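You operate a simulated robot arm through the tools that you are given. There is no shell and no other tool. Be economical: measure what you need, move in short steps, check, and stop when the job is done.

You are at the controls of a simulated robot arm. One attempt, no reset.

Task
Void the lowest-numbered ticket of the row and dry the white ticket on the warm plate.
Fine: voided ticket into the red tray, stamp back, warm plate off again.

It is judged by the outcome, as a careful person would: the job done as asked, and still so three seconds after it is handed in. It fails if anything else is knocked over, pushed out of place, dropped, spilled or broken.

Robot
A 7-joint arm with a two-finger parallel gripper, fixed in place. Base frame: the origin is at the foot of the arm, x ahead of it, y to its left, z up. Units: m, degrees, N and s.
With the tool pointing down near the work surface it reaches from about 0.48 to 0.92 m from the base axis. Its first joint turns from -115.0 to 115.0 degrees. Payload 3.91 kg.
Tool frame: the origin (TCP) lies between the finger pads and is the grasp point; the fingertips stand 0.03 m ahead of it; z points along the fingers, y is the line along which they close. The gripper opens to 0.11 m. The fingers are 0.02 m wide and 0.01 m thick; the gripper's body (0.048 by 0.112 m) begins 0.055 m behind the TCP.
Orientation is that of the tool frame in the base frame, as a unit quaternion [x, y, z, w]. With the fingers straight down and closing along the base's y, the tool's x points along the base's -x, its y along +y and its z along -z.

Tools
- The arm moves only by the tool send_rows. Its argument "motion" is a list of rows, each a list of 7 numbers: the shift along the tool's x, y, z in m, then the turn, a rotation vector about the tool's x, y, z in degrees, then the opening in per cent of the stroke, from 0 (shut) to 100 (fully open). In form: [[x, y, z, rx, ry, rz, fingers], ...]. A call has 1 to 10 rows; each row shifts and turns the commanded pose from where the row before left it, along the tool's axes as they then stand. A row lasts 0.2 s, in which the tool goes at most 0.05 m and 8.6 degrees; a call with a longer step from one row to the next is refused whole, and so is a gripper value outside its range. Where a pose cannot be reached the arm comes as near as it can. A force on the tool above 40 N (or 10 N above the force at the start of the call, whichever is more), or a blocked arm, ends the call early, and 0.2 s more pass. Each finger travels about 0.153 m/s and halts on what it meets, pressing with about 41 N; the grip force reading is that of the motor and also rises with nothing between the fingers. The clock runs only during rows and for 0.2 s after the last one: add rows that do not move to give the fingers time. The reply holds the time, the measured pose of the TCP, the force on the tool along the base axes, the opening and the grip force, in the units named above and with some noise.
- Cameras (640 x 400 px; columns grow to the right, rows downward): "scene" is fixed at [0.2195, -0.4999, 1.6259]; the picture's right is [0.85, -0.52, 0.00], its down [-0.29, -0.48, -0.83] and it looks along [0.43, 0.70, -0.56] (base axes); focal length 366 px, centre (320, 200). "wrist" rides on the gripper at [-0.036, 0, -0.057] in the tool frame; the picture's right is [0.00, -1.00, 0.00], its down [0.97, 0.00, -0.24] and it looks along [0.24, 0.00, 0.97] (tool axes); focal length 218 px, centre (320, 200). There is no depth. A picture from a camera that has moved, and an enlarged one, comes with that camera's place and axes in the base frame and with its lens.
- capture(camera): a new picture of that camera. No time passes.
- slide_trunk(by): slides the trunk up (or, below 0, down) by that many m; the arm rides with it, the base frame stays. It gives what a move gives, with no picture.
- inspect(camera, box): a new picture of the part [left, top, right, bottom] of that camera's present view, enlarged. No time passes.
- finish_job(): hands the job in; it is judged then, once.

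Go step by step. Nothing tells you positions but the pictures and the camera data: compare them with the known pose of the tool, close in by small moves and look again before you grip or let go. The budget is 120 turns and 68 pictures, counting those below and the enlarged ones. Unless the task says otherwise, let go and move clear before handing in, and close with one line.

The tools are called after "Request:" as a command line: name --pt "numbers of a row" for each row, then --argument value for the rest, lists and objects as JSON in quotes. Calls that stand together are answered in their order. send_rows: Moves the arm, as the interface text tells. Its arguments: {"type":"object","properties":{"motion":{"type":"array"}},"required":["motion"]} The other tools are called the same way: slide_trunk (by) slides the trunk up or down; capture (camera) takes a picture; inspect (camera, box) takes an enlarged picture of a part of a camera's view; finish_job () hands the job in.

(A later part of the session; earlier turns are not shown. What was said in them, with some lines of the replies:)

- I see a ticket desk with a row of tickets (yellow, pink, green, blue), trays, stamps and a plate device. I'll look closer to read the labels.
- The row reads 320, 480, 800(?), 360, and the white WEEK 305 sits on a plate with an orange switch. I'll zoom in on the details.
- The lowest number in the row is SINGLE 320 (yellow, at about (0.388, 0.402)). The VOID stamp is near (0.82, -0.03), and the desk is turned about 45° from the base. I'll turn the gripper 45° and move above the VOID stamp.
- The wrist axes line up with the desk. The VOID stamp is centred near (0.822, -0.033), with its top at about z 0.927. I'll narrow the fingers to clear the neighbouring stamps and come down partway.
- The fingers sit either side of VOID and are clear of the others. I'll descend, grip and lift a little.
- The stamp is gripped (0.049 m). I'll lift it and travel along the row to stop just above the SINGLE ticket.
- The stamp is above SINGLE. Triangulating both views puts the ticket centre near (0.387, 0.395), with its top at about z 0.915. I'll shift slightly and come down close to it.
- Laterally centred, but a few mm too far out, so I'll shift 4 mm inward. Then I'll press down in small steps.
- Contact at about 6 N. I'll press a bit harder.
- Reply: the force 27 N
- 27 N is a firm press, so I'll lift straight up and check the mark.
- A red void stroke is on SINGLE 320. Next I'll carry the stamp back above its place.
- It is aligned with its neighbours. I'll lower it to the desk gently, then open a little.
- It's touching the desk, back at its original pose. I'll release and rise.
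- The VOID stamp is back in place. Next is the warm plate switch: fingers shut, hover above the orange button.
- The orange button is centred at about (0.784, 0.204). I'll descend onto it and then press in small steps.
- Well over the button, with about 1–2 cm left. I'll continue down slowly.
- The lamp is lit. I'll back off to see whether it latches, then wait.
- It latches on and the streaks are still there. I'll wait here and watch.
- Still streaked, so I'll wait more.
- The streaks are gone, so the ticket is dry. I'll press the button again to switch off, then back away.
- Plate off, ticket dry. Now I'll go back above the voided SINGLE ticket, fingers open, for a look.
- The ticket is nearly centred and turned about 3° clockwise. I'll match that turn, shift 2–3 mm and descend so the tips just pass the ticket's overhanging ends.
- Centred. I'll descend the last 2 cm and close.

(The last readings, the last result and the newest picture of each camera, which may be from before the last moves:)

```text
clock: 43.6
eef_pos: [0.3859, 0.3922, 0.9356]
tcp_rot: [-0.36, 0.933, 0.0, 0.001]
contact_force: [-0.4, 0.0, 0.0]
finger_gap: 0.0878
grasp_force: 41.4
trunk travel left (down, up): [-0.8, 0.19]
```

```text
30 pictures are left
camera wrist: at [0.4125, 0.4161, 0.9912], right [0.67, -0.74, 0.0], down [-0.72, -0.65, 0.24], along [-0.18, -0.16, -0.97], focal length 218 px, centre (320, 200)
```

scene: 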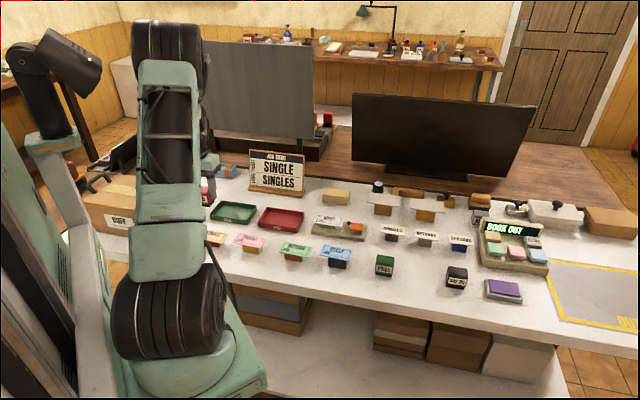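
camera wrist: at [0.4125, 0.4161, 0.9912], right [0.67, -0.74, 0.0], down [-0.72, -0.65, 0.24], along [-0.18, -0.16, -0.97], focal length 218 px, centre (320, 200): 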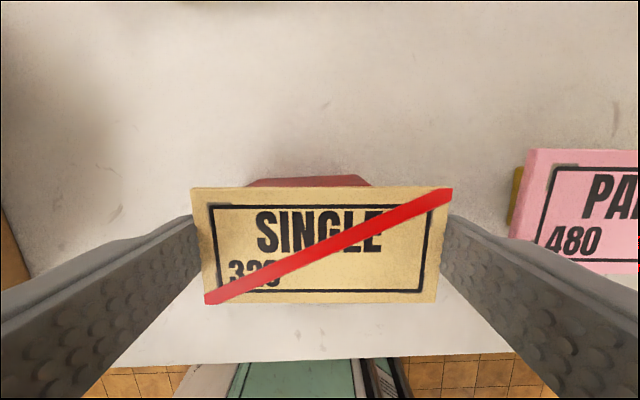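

The ticket is gripped at 0.088 m. I'll lift a little and check what comes with it.

Request:
send_rows --pt "0 0 -0.01 0 0 0 76" --pt "0 0 -0.02 0 0 0 76" --pt "0 0 -0.04 0 0 0 76" --pt "0 0 -0.04 0 0 0 76" --pt "0 0 -0.03 0 0 0 76" --pt "0 0 0 0 0 0 76"

Request:
capture --camera "wrist"

Request:
inspect --camera "scene" --box '[180, 180, 340, 280]'

```text
clock: 45.0
eef_pos: [0.3847, 0.3919, 1.0748]
tcp_rot: [-0.361, 0.933, 0.0, 0.0]
contact_force: [-0.4, 0.2, 0.0]
finger_gap: 0.088
grasp_force: 40.8
trunk travel left (down, up): [-0.8, 0.19]
```

```text
29 pictures are left
camera wrist: at [0.412, 0.4156, 1.1315], right [0.67, -0.74, 0.0], down [-0.72, -0.65, 0.24], along [-0.18, -0.16, -0.97], focal length 218 px, centre (320, 200)
```

wrist: 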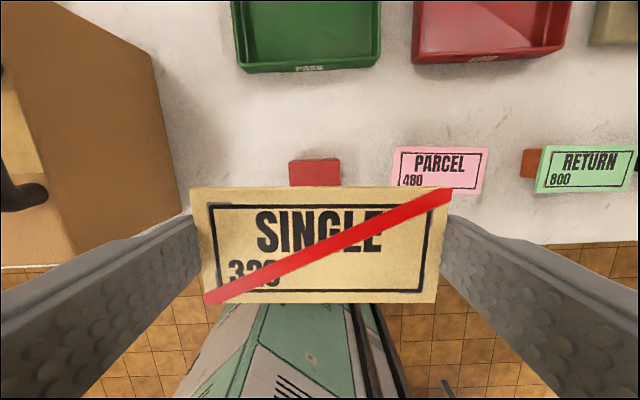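

```text
4.00 times, centred on (260, 230) of scene
camera zoom: at [0.2195, -0.4999, 1.6259], right [0.85, -0.52, 0.0], down [-0.29, -0.48, -0.83], along [0.43, 0.7, -0.56], focal length 1465 px, centre (560, 80)
```

zoom: 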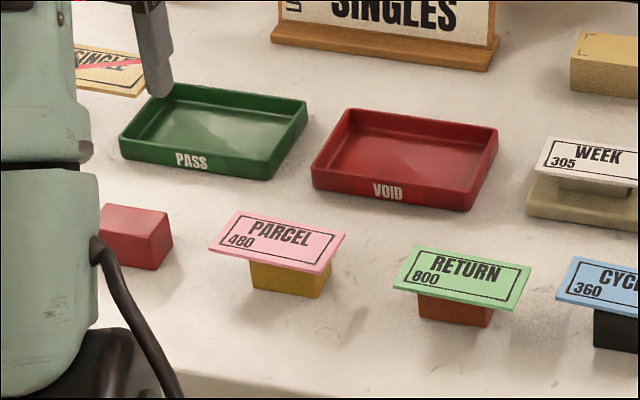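

Only the ticket came up; the block stayed. I'll carry it over the red VOID tray.

Request:
send_rows --pt "0 0 0 0 0 -2.8 76" --pt "-0.028 -0.0267 0 0 0 0 76" --pt "-0.028 -0.0267 0 0 0 0 76" --pt "-0.028 -0.0267 0 0 0 0 76" --pt "-0.028 -0.0267 0 0 0 0 76" --pt "-0.028 -0.0267 0 0 0 0 76" --pt "-0.028 -0.0267 0 0 0 0 76" --pt "0 0 0 0 0 0 76"

Request:
capture --camera "wrist"

Request:
inspect --camera "scene" --box '[200, 150, 360, 250]'

```text
clock: 46.8
eef_pos: [0.6182, 0.3979, 1.0737]
tcp_rot: [-0.382, 0.924, 0.001, 0.001]
contact_force: [1.0, -0.5, 0.2]
finger_gap: 0.0881
grasp_force: 41.1
trunk travel left (down, up): [-0.8, 0.19]
```

```text
27 pictures are left
camera wrist: at [0.6442, 0.4229, 1.1315], right [0.71, -0.71, 0.0], down [-0.69, -0.69, 0.24], along [-0.17, -0.17, -0.97], focal length 218 px, centre (320, 200)
```

wrist: 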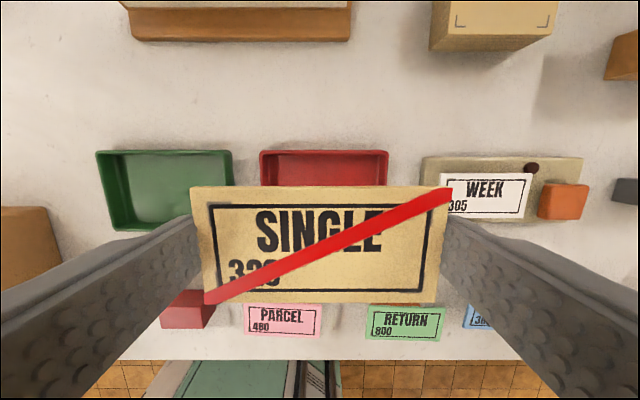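

```text
4.00 times, centred on (280, 200) of scene
camera zoom: at [0.2195, -0.4999, 1.6259], right [0.85, -0.52, 0.0], down [-0.29, -0.48, -0.83], along [0.43, 0.7, -0.56], focal length 1465 px, centre (480, 200)
```

zoom: 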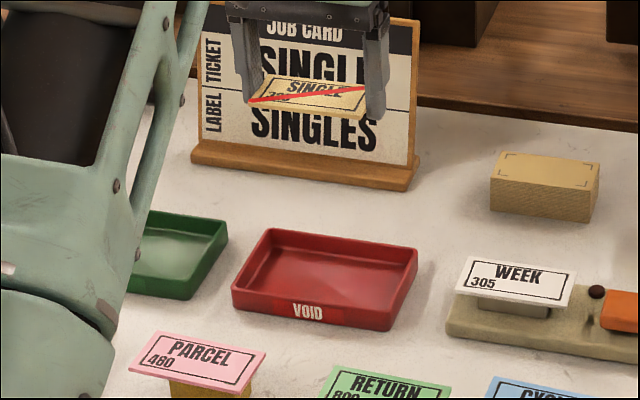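

I'm above the tray; both views put its centre about 8 mm nearer and 4 mm to the right. I'll correct, lower partway and check.

Request:
send_rows --pt "0.0085 -0.0045 0.03 0 0 0 76" --pt "0 0 0.04 0 0 0 76" --pt "0 0 0.035 0 0 0 76" --pt "0 0 0 0 0 0 76"

Request:
capture --camera "wrist"

Request:
inspect --camera "scene" --box '[230, 180, 330, 245]'

```text
clock: 47.8
eef_pos: [0.6143, 0.3878, 0.9688]
tcp_rot: [-0.382, 0.924, 0.0, 0.001]
contact_force: [-0.4, -0.7, -0.6]
finger_gap: 0.0877
grasp_force: 40.9
trunk travel left (down, up): [-0.8, 0.19]
```

```text
25 pictures are left
camera wrist: at [0.6408, 0.4131, 1.0257], right [0.71, -0.71, 0.0], down [-0.69, -0.69, 0.24], along [-0.17, -0.17, -0.97], focal length 218 px, centre (320, 200)
```

wrist: 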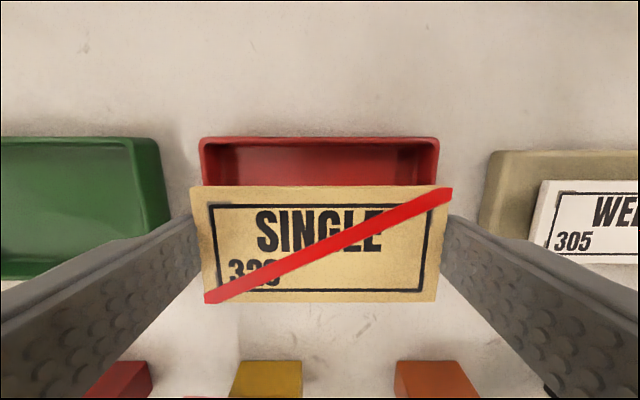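

```text
6.15 times, centred on (280, 212) of scene
camera zoom: at [0.2195, -0.4999, 1.6259], right [0.85, -0.52, 0.0], down [-0.29, -0.48, -0.83], along [0.43, 0.7, -0.56], focal length 2254 px, centre (566, 123)
```

zoom: 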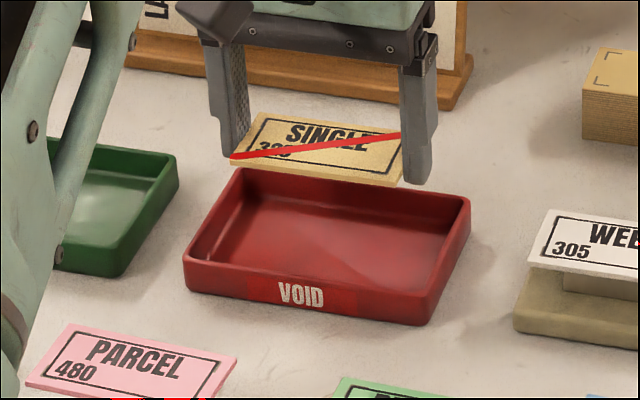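

Well centred over the tray, with about 8 mm clear on each side. I'll lower the tips just inside the rim, then open slightly.

Request:
send_rows --pt "0 0 0.02 0 0 0 76" --pt "0 0 0.013 0 0 0 76" --pt "0 0 0.006 0 0 0 76" --pt "0 0 0.004 0 0 0 76" --pt "0 0 0 0 0 0 76"

Request:
inspect --camera "scene" --box '[230, 180, 330, 245]'

Request:
capture --camera "wrist"

```text
clock: 49.0
eef_pos: [0.6153, 0.3878, 0.9258]
tcp_rot: [-0.383, 0.924, 0.0, 0.0]
contact_force: [0.3, -0.3, 0.2]
finger_gap: 0.0879
grasp_force: 40.6
trunk travel left (down, up): [-0.8, 0.19]
```

```text
6.15 times, centred on (280, 212) of scene
camera zoom: at [0.2195, -0.4999, 1.6259], right [0.85, -0.52, 0.0], down [-0.29, -0.48, -0.83], along [0.43, 0.7, -0.56], focal length 2254 px, centre (566, 123)
```

zoom: 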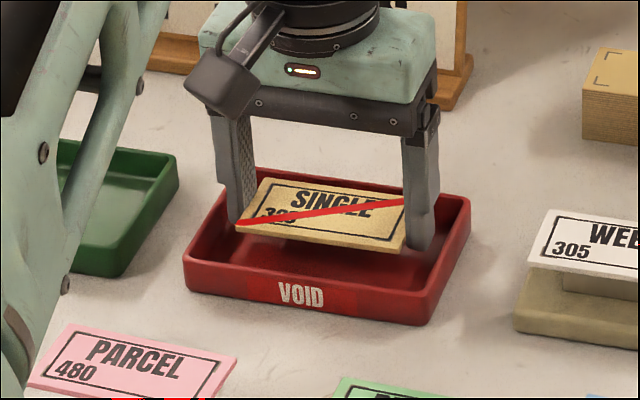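

```text
22 pictures are left
camera wrist: at [0.6407, 0.4134, 0.9826], right [0.71, -0.71, 0.0], down [-0.69, -0.69, 0.24], along [-0.17, -0.17, -0.97], focal length 218 px, centre (320, 200)
```

wrist: 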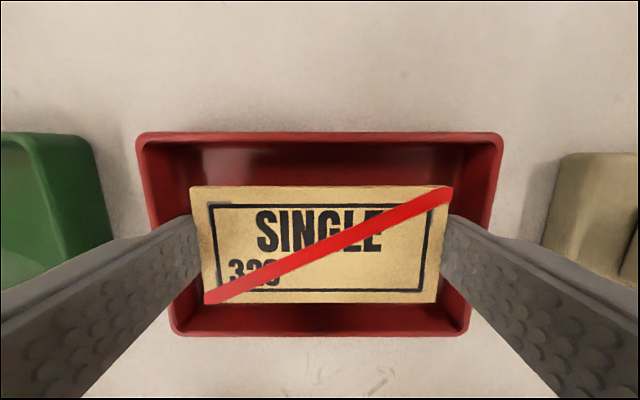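

Inside with clearance all round. I'll go 5 mm lower, open slightly and rise.

Request:
send_rows --pt "0 0 0.005 0 0 0 76" --pt "0 0 0 0 0 0 76" --pt "0 0 0 0 0 0 82" --pt "0 0 0 0 0 0 84" --pt "0 0 0 0 0 0 84" --pt "0 0 0 0 0 0 84"

Request:
capture --camera "wrist"

```text
clock: 50.4
eef_pos: [0.6136, 0.3883, 0.9219]
tcp_rot: [-0.382, 0.924, 0.0, 0.0]
contact_force: [-0.5, 0.3, 0.4]
finger_gap: 0.0925
grasp_force: 0.1
trunk travel left (down, up): [-0.8, 0.19]
```

```text
21 pictures are left
camera wrist: at [0.6407, 0.4133, 0.9776], right [0.71, -0.71, 0.0], down [-0.69, -0.69, 0.24], along [-0.17, -0.17, -0.97], focal length 218 px, centre (320, 200)
```

wrist: 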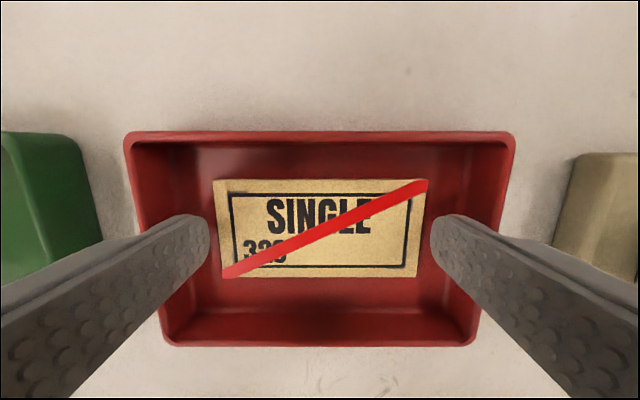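

The ticket lies flat in the tray. I'll rise clear and do a final check.

Request:
send_rows --pt "0 0 -0.02 0 0 0 84" --pt "0 0 -0.03 0 0 0 84" --pt "0 0 -0.05 0 0 0 84" --pt "0 0 -0.05 0 0 0 84" --pt "0 0 -0.05 0 0 0 84" --pt "0 0 -0.03 0 0 0 84" --pt "0 0 0 0 0 0 84"

Request:
capture --camera "scene"

Request:
inspect --camera "scene" --box '[220, 180, 380, 280]'

Request:
capture --camera "wrist"

```text
clock: 52.0
eef_pos: [0.6143, 0.388, 1.1519]
tcp_rot: [-0.383, 0.924, 0.0, 0.0]
contact_force: [-0.6, -0.1, -1.0]
finger_gap: 0.0924
grasp_force: 0.2
trunk travel left (down, up): [-0.8, 0.19]
```

```text
20 pictures are left
```

scene: 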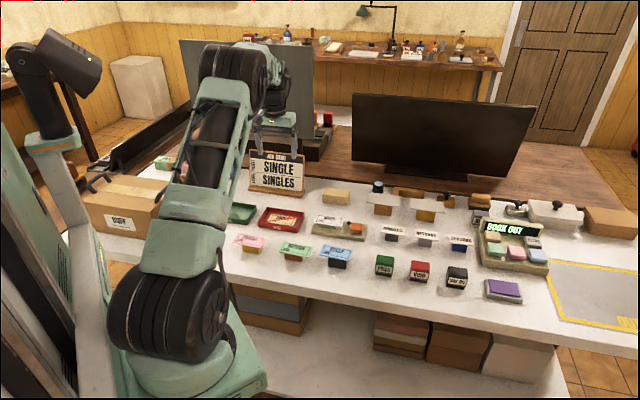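

```text
4.00 times, centred on (300, 230) of scene
camera zoom: at [0.2195, -0.4999, 1.6259], right [0.85, -0.52, 0.0], down [-0.29, -0.48, -0.83], along [0.43, 0.7, -0.56], focal length 1465 px, centre (400, 80)
```

zoom: 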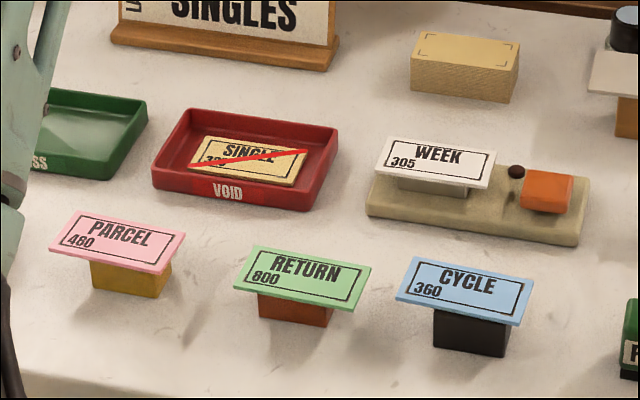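

```text
18 pictures are left
camera wrist: at [0.6406, 0.4134, 1.209], right [0.71, -0.71, 0.0], down [-0.69, -0.69, 0.24], along [-0.17, -0.17, -0.97], focal length 218 px, centre (320, 200)
```

wrist: 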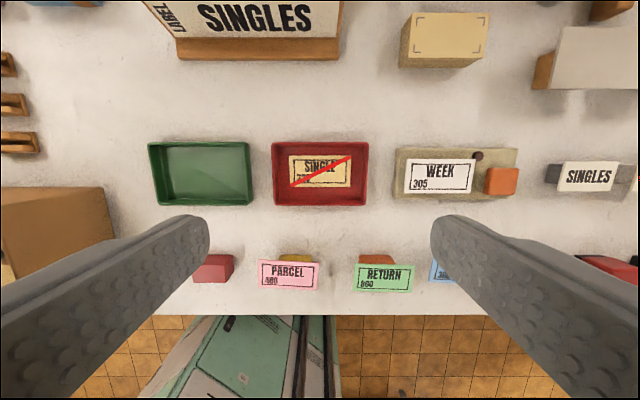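

Everything is as asked: the voided ticket is in the red tray, the stamp is back, the white ticket is dry, the plate lamp is out, and the arm is clear. I'm handing in.

Request:
finish_job

```text
The job is handed in.
```

Ticket 320 (SINGLE) is voided and in the red tray, the VOID stamp is back in its place, the white ticket is dry, and the warm plate is off.
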